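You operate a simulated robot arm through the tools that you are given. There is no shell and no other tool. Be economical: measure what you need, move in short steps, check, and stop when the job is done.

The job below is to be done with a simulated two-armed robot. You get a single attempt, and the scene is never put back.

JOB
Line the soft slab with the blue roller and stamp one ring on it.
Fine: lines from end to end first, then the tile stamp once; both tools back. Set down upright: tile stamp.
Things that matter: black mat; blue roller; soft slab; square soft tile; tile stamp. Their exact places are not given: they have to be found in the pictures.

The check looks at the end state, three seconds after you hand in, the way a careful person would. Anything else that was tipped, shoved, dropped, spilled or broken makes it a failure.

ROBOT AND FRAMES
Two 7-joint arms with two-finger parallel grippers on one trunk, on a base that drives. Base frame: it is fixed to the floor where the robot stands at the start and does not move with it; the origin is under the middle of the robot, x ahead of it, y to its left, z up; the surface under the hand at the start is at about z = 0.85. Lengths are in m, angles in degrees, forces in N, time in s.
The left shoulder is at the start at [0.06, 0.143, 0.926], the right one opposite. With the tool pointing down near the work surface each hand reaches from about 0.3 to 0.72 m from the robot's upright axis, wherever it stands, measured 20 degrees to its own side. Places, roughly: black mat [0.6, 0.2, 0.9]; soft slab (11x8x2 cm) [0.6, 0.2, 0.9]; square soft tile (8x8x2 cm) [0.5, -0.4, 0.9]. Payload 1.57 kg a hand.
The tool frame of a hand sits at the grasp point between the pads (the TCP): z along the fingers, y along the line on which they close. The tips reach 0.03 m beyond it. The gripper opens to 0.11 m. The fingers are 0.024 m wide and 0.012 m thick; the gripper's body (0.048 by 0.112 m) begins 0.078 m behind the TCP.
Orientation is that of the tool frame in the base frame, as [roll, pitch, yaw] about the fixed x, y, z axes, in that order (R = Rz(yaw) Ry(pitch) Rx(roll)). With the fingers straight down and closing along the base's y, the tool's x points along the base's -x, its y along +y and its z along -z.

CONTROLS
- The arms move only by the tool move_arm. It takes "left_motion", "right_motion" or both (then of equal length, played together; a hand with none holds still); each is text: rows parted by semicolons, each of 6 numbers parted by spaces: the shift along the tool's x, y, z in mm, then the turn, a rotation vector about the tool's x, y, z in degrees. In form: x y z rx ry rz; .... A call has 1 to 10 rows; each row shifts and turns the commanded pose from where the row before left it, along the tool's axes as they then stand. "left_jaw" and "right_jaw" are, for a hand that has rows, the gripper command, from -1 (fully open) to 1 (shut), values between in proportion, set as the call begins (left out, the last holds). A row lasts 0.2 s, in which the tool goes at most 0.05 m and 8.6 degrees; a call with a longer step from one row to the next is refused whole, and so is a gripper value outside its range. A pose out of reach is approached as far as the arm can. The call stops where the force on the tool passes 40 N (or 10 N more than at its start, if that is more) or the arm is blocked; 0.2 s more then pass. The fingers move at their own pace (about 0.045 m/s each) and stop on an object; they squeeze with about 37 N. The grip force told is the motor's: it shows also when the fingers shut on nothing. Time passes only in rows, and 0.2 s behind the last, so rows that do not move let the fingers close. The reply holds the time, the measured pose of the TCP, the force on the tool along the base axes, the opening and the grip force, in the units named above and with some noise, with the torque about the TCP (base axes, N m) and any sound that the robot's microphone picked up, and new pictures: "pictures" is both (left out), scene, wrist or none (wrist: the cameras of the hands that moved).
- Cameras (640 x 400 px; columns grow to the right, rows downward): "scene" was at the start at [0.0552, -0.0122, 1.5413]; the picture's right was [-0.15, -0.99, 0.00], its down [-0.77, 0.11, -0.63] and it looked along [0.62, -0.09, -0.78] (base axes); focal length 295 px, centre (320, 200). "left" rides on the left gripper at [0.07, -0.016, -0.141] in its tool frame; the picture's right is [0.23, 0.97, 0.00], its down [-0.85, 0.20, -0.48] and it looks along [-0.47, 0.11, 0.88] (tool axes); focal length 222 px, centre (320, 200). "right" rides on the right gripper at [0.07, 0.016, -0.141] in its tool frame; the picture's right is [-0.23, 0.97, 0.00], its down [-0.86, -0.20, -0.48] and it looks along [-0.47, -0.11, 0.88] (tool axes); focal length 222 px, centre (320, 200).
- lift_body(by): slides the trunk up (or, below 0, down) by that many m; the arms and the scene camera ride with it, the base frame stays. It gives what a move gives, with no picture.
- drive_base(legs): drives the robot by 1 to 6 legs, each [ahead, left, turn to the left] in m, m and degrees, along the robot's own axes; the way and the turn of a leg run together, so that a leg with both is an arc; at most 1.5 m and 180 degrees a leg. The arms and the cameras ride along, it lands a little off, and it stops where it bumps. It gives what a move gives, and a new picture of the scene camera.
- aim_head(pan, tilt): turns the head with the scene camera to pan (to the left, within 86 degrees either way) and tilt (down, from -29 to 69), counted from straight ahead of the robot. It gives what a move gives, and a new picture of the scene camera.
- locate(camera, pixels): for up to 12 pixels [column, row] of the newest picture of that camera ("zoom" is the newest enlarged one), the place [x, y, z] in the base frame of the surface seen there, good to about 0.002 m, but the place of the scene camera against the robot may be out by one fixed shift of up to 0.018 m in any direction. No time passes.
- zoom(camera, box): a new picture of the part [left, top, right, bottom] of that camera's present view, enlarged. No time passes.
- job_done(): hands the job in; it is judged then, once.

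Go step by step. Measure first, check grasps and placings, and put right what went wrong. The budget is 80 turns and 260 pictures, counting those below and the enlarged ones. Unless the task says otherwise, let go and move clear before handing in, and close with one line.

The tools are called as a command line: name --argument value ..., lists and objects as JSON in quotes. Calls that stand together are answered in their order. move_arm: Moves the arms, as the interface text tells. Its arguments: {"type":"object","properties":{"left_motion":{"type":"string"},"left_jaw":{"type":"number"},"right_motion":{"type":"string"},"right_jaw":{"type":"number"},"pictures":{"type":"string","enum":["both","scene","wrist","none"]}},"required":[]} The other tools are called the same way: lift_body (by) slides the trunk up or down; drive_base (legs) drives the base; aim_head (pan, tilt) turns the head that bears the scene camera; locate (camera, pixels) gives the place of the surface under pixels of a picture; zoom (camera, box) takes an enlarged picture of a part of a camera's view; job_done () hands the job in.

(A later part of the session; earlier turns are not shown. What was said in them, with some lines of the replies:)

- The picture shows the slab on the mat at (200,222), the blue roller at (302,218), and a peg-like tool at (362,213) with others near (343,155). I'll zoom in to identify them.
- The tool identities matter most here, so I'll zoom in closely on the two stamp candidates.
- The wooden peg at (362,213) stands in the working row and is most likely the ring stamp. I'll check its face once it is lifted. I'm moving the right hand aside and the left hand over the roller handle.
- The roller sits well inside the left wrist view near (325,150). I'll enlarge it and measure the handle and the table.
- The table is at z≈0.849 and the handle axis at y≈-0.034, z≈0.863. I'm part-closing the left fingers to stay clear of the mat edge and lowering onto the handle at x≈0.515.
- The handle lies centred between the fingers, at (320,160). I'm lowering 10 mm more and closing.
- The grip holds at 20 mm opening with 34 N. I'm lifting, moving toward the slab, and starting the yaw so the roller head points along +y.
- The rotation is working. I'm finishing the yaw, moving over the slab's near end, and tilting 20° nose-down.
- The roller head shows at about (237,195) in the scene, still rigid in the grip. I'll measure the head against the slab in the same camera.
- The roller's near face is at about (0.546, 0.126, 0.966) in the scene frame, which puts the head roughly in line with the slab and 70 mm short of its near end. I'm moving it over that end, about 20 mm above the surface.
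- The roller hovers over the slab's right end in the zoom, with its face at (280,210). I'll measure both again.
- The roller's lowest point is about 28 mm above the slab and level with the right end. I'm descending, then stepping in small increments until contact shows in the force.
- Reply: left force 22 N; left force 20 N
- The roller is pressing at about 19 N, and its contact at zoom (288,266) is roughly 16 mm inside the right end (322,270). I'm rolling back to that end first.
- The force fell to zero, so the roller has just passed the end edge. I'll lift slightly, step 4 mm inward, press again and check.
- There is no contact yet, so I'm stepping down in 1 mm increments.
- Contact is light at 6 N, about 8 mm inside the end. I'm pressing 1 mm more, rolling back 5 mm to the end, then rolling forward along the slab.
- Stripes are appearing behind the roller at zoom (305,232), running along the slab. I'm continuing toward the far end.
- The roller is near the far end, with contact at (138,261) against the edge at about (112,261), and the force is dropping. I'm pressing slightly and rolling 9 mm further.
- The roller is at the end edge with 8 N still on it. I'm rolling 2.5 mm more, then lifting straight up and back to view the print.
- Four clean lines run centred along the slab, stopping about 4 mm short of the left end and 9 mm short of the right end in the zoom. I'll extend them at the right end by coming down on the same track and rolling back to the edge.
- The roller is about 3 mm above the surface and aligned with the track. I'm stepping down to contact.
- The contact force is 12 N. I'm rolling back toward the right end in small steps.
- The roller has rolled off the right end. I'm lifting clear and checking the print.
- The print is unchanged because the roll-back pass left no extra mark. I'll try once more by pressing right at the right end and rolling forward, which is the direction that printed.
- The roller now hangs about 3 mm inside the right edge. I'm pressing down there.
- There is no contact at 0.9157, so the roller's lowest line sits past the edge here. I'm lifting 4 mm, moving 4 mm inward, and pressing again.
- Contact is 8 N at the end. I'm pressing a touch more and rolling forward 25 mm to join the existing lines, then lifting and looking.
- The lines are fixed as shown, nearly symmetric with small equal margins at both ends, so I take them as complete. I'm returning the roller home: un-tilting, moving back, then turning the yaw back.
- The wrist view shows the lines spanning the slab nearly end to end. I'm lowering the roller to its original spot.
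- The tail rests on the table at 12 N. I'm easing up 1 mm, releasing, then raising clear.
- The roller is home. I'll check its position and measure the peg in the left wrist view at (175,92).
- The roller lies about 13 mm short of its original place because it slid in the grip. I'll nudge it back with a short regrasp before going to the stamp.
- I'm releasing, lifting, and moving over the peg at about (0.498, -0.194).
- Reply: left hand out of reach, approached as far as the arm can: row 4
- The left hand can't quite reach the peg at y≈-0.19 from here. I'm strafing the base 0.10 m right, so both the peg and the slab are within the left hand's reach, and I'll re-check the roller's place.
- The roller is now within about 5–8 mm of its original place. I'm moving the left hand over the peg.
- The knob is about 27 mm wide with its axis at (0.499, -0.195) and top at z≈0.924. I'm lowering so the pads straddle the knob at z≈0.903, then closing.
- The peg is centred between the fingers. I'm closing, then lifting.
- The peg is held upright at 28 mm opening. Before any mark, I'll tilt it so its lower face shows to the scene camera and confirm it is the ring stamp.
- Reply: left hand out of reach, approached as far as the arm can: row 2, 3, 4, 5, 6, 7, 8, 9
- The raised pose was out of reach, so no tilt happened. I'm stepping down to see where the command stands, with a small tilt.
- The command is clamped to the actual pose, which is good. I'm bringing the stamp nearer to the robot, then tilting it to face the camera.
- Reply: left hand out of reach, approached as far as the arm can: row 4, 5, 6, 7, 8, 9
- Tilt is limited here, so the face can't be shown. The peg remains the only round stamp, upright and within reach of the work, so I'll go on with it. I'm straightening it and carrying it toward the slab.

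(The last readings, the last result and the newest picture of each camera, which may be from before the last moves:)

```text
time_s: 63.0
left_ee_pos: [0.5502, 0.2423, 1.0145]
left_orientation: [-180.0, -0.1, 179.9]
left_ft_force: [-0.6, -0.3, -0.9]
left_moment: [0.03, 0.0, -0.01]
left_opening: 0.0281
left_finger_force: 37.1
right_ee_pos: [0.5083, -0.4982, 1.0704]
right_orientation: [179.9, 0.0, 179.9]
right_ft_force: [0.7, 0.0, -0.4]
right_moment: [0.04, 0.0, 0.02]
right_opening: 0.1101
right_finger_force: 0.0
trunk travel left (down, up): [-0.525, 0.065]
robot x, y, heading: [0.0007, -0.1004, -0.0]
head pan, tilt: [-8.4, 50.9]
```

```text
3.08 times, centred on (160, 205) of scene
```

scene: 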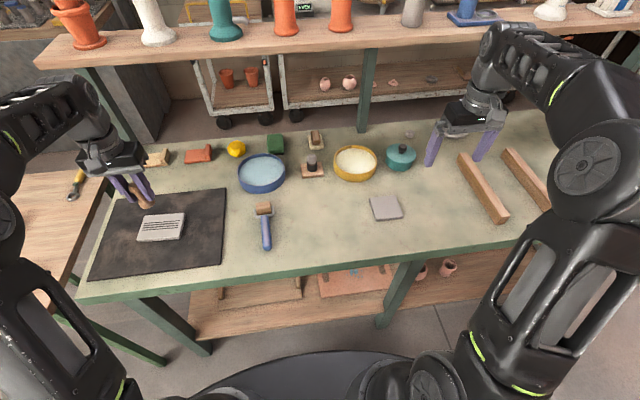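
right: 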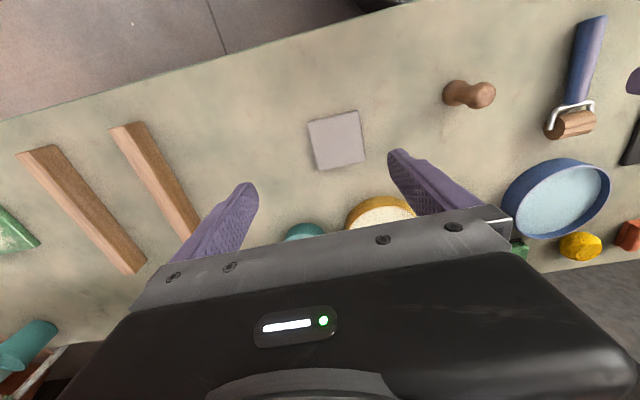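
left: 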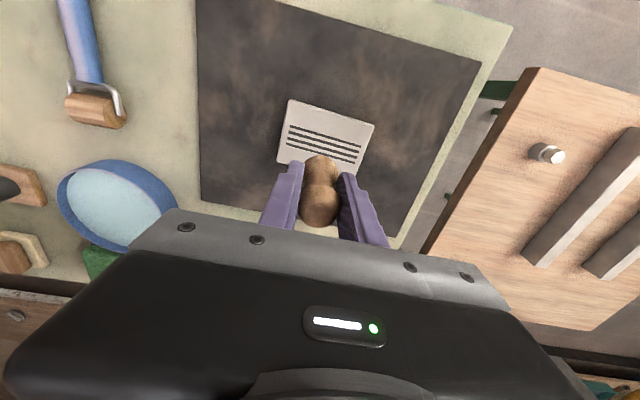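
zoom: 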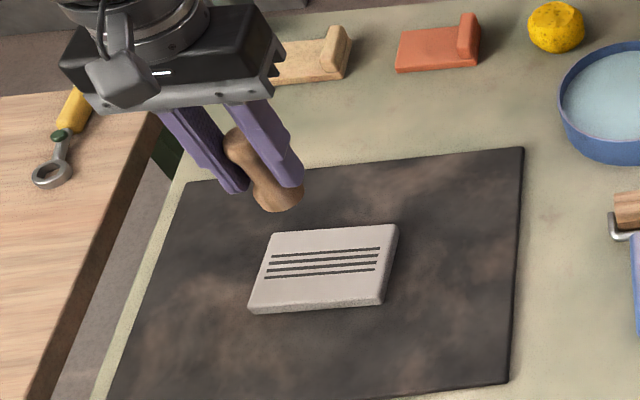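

The stamp is held upright and near the slab. I'll measure the slab in the wrist camera, where the lines lie at (325,145).

locate --camera "left" --pixels '[[291, 102], [373, 126], [359, 176], [279, 161], [325, 146], [292, 127], [362, 144], [290, 151], [357, 161]]'

zoom --camera "left" --box '[260, 90, 390, 240]'

```text
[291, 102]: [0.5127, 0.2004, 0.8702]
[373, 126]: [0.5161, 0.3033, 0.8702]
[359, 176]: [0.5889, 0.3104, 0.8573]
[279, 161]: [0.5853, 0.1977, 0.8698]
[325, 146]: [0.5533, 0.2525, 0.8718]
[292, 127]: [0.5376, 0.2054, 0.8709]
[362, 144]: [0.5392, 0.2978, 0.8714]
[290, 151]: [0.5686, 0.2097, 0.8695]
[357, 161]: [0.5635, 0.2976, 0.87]
```

```text
2.67 times, centred on (325, 165) of left
```

zoom: 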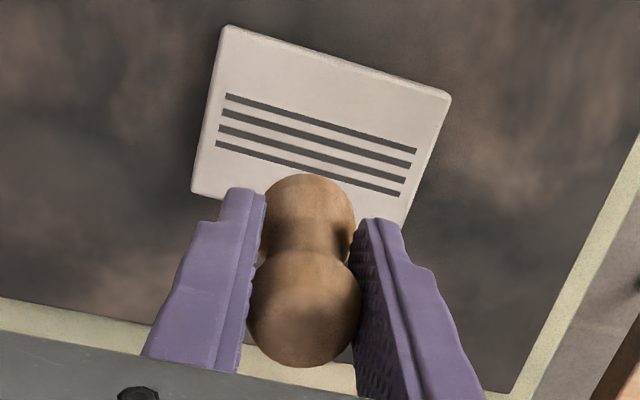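

The slab centre is at (0.551, 0.2515). I'm moving 9 mm in y and lowering until the stamp is a few mm above.

move_arm --left_motion "-0.5 9 0 0 0 0;0 0 40 0 0 0;0 0 35 0 0 0;0 0 9 0 0 0;0 0 0 0 0 0"

zoom --camera "scene" --box '[110, 180, 210, 260]'

```text
time_s: 64.2
left_ee_pos: [0.5522, 0.2537, 0.9272]
left_orientation: [-179.9, -0.1, 180.0]
left_ft_force: [-0.2, 0.4, -0.4]
left_moment: [0.0, -0.01, -0.02]
left_opening: 0.0282
left_finger_force: 37.1
right_ee_pos: [0.5096, -0.4969, 1.0707]
right_orientation: [-180.0, 0.0, -180.0]
right_ft_force: [-0.2, 0.4, -1.2]
right_moment: [0.02, 0.0, -0.03]
right_opening: 0.1101
right_finger_force: 0.0
trunk travel left (down, up): [-0.525, 0.065]
robot x, y, heading: [0.0018, -0.1013, -0.2]
head pan, tilt: [-8.4, 50.9]
```

scene: 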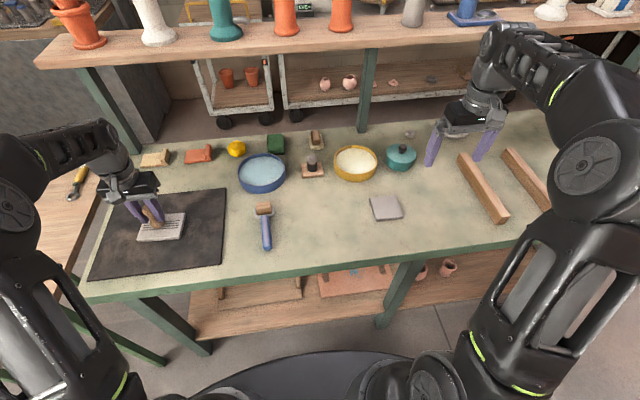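
left: 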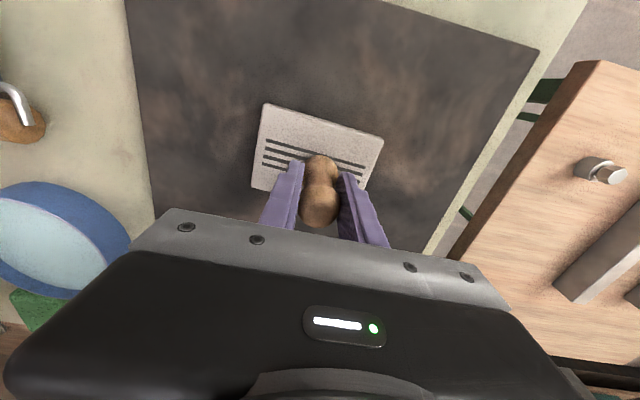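

```text
5.00 times, centred on (160, 220) of scene
```

zoom: 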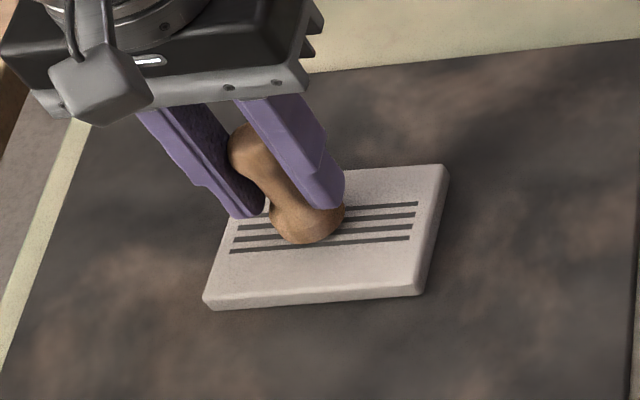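

The stamp is centred over the slab, a few mm up. I'm pressing down in one smooth approach.

move_arm --left_motion "0 0 2 0 0 0;0 0 1.5 0 0 0;0 0 1 0 0 0;0 0 0 0 0 0" --pictures "none"

```text
time_s: 65.2
left_ee_pos: [0.5517, 0.2537, 0.9261]
left_orientation: [180.0, 0.0, -180.0]
left_ft_force: [-0.4, -0.2, 9.7]
left_moment: [-0.07, -0.02, 0.01]
left_opening: 0.0279
left_finger_force: 36.9
right_ee_pos: [0.5077, -0.4977, 1.0698]
right_orientation: [180.0, 0.0, 180.0]
right_ft_force: [0.0, -0.4, -0.7]
right_moment: [-0.01, 0.02, 0.03]
right_opening: 0.1101
right_finger_force: 0.0
trunk travel left (down, up): [-0.525, 0.065]
robot x, y, heading: [0.0035, -0.1011, -0.1]
head pan, tilt: [-8.4, 50.9]
```

The force is 10 N. I'm pressing 2 mm more to make a firm print, without lifting.

move_arm --left_motion "0 0 1 0 0 0;0 0 1 0 0 0;0 0 0 0 0 0;0 0 0 0 0 0" --pictures "none"

```text
time_s: 66.2
left_ee_pos: [0.5509, 0.2537, 0.9246]
left_orientation: [-180.0, 0.2, 180.0]
left_ft_force: [3.1, 2.7, 31.5]
left_moment: [-0.03, -0.24, 0.01]
left_opening: 0.0286
left_finger_force: 36.9
right_ee_pos: [0.5074, -0.4979, 1.0707]
right_orientation: [179.8, 0.1, 180.0]
right_ft_force: [0.5, 0.1, -0.1]
right_moment: [0.0, 0.02, 0.02]
right_opening: 0.1102
right_finger_force: 0.2
trunk travel left (down, up): [-0.525, 0.065]
robot x, y, heading: [-0.001, -0.0991, -0.1]
head pan, tilt: [-8.4, 50.9]
```

The force is 31 N, a firm press. I'm lifting straight up and inspecting the print.

move_arm --left_motion "0 0 -10 0 0 0;0 0 -30 0 0 0;0 0 -40 0 0 0;0 -40 0 0 0 0;0 -40 0 0 0 0;0 -30 0 0 0 0;0 0 0 0 0 0"

zoom --camera "scene" --box '[120, 190, 200, 255]'

```text
time_s: 67.8
left_ee_pos: [0.5513, 0.1434, 1.0043]
left_orientation: [-179.9, 0.0, 180.0]
left_ft_force: [-0.4, 0.1, -0.9]
left_moment: [0.0, 0.01, -0.01]
left_opening: 0.0282
left_finger_force: 37.3
right_ee_pos: [0.5093, -0.4966, 1.0702]
right_orientation: [180.0, -0.1, 180.0]
right_ft_force: [0.1, -0.2, 0.6]
right_moment: [-0.04, 0.03, -0.03]
right_opening: 0.11
right_finger_force: 0.1
trunk travel left (down, up): [-0.525, 0.065]
robot x, y, heading: [0.0001, -0.1003, -0.2]
head pan, tilt: [-8.4, 50.9]
```

scene: 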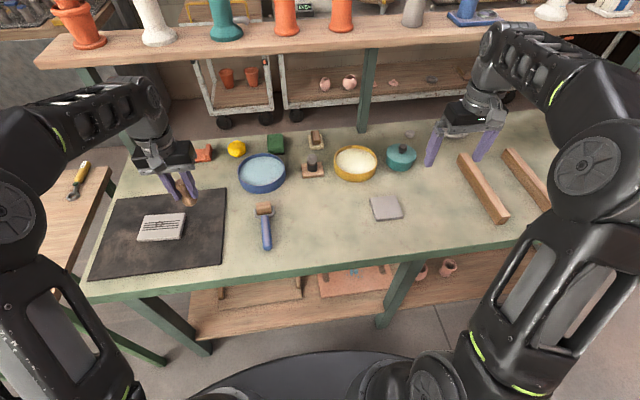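
left: 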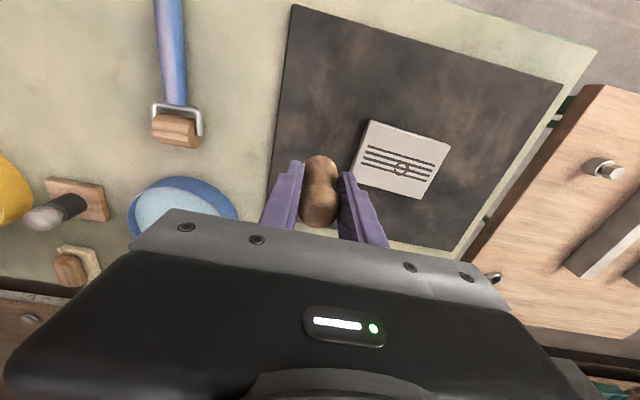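

```text
6.15 times, centred on (160, 222) of scene
```

zoom: 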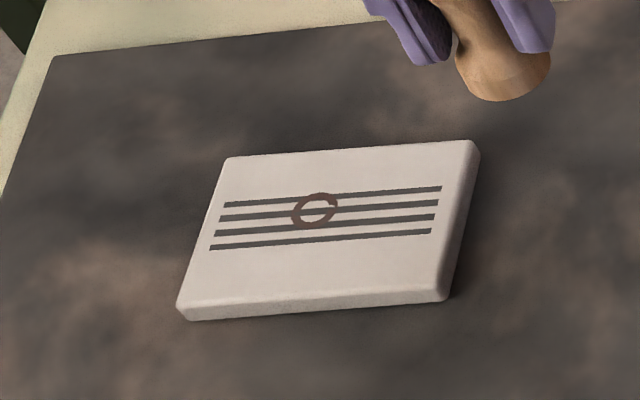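

One clean ring is printed at zoom (315,210). I'm carrying the stamp back to its place at (0.497, -0.196).

move_arm --left_motion "6 -38 0 0 0 0;6 -38 0 0 0 0;6 -38 0 0 0 0;6 -38 0 0 0 0;6 -38 0 0 0 0;6 -38 0 0 0 0;6 -38 0 0 0 0;6 -38 0 0 0 0;6 -35 0 0 0 0;0 0 0 0 0 0" --pictures "none"

move_arm --left_motion "0 0 40 0 0 0;0 0 40 0 0 0;0 0 15 0 0 0;0 0 0 0 0 0"

```text
time_s: 70.0
left_ee_pos: [0.4991, -0.1969, 1.0042]
left_orientation: [-179.9, 0.0, 180.0]
left_ft_force: [-0.6, -0.2, -0.7]
left_moment: [0.0, -0.02, 0.02]
left_opening: 0.0282
left_finger_force: 37.5
right_ee_pos: [0.5096, -0.4963, 1.07]
right_orientation: [180.0, 0.1, -180.0]
right_ft_force: [1.0, -0.2, 0.0]
right_moment: [-0.03, -0.03, -0.02]
right_opening: 0.1101
right_finger_force: 0.2
trunk travel left (down, up): [-0.525, 0.065]
robot x, y, heading: [-0.0003, -0.0986, -0.1]
head pan, tilt: [-8.4, 50.9]
```

```text
time_s: 71.0
left_ee_pos: [0.4976, -0.1943, 0.91]
left_orientation: [179.9, -0.1, 180.0]
left_ft_force: [0.2, 0.6, -0.3]
left_moment: [0.02, -0.01, 0.01]
left_opening: 0.028
left_finger_force: 37.7
right_ee_pos: [0.5105, -0.4975, 1.0699]
right_orientation: [-179.9, 0.0, -180.0]
right_ft_force: [-0.6, -0.2, -0.1]
right_moment: [-0.02, 0.02, -0.02]
right_opening: 0.11
right_finger_force: 0.1
trunk travel left (down, up): [-0.525, 0.065]
robot x, y, heading: [-0.0003, -0.0993, -0.1]
head pan, tilt: [-8.4, 50.9]
```

scene: 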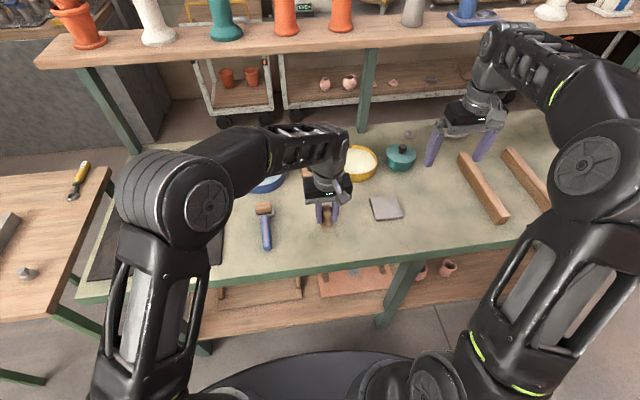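
left: 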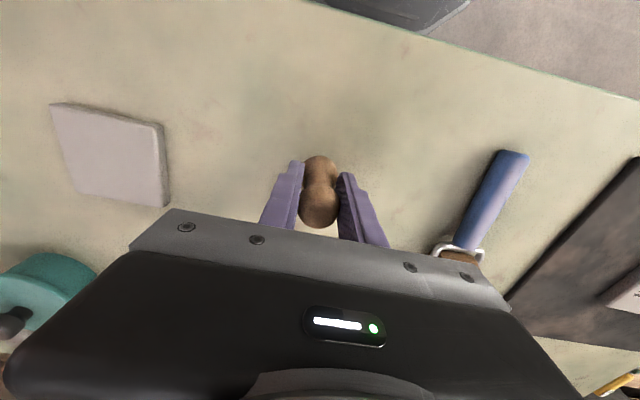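

The stamp is about 6 mm above the table. I'm lowering to contact.

move_arm --left_motion "0 0 3 0 0 0;0 0 1.5 0 0 0;0 0 1 0 0 0;0 0 0 0 0 0" --pictures "none"

```text
time_s: 72.0
left_ee_pos: [0.4989, -0.1952, 0.9032]
left_orientation: [180.0, -0.1, 180.0]
left_ft_force: [-0.8, -0.6, -0.1]
left_moment: [0.02, -0.01, 0.02]
left_opening: 0.028
left_finger_force: 36.7
right_ee_pos: [0.5087, -0.4988, 1.0695]
right_orientation: [-180.0, 0.1, -180.0]
right_ft_force: [-0.3, -0.1, 0.1]
right_moment: [-0.02, 0.03, 0.0]
right_opening: 0.1098
right_finger_force: 0.2
trunk travel left (down, up): [-0.525, 0.065]
robot x, y, heading: [-0.0027, -0.0983, -0.1]
head pan, tilt: [-8.4, 50.9]
```

move_arm --left_motion "0 0 1 0 0 0;0 0 0 0 0 0" --pictures "none"

```text
time_s: 72.5
left_ee_pos: [0.4986, -0.1942, 0.9018]
left_orientation: [-179.9, -0.1, -180.0]
left_ft_force: [2.8, -0.8, 6.9]
left_moment: [-0.01, -0.13, -0.05]
left_opening: 0.0278
left_finger_force: 36.7
right_ee_pos: [0.5094, -0.4979, 1.07]
right_orientation: [-180.0, 0.0, 180.0]
right_ft_force: [-0.9, -0.2, 0.4]
right_moment: [0.02, 0.01, 0.02]
right_opening: 0.11
right_finger_force: 0.0
trunk travel left (down, up): [-0.525, 0.065]
robot x, y, heading: [0.0003, -0.0991, -0.0]
head pan, tilt: [-8.4, 50.9]
```

The stamp is on the table at 7 N. I'm opening the fingers and then lifting away.

move_arm --left_motion "0 0 0 0 0 0;0 0 0 0 0 0;0 0 0 0 0 0;0 0 0 0 0 0;0 0 -20 0 0 0;0 0 -40 0 0 0;0 0 -40 0 0 0;0 45 0 0 0 0;0 45 0 0 0 0;0 45 0 0 0 0" --left_jaw -0.4

zoom --camera "scene" --box '[240, 130, 420, 260]'

zoom --camera "left" --box '[60, 30, 400, 240]'

```text
time_s: 74.8
left_ee_pos: [0.4987, -0.0585, 1.0023]
left_orientation: [-179.8, -0.1, 179.8]
left_ft_force: [-0.3, 0.1, -0.2]
left_moment: [-0.06, 0.0, 0.01]
left_opening: 0.077
left_finger_force: 0.1
right_ee_pos: [0.5092, -0.4966, 1.0699]
right_orientation: [-180.0, -0.1, 180.0]
right_ft_force: [0.1, -0.5, 0.9]
right_moment: [0.01, 0.0, -0.02]
right_opening: 0.11
right_finger_force: 0.0
trunk travel left (down, up): [-0.525, 0.065]
robot x, y, heading: [-0.0042, -0.0989, 0.2]
head pan, tilt: [-8.4, 50.9]
```

scene: 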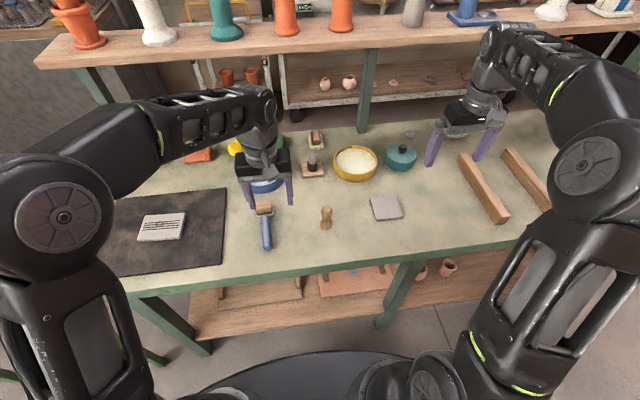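
left: 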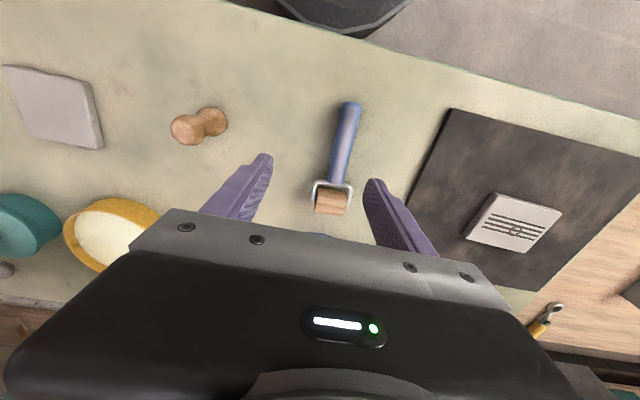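

```text
3.08 times, centred on (330, 195) of scene
```

zoom: 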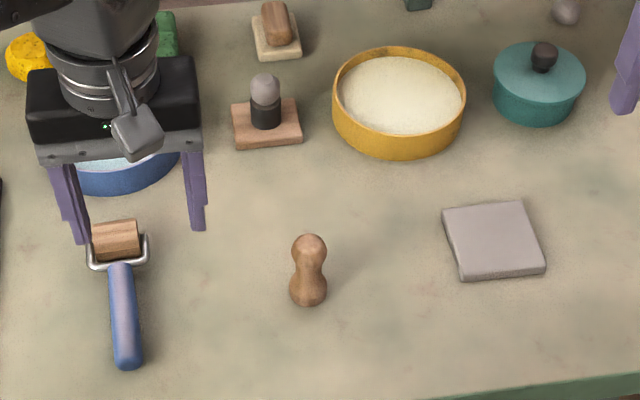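

```text
1.88 times, centred on (230, 135) of left
```

zoom: 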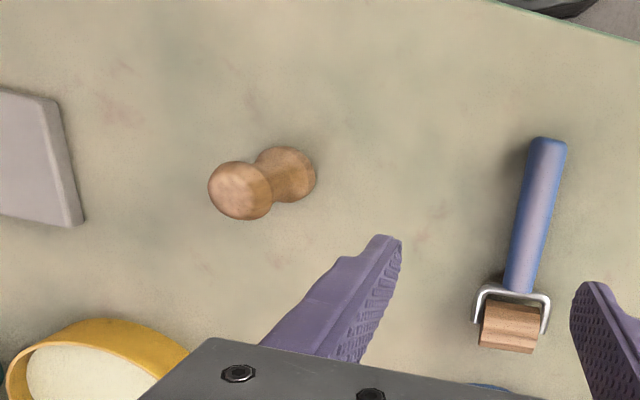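

The peg stands upright at its place, the roller is home, and the slab on the mat has its lines and one ring. Both hands are clear of everything and the square tile is untouched, so I'm handing in.

job_done

```text
The job is handed in.
```

The slab now has four lines along its length and one ring stamped over them near the middle. The lines stop a few millimetres short of each end, and two further roller passes at the right end did not extend them. The roller is back within about 8 mm of where it was, and the stamp is back upright. I took the wooden peg to be the tile stamp because I could not see its face beforehand, but it did print a ring.
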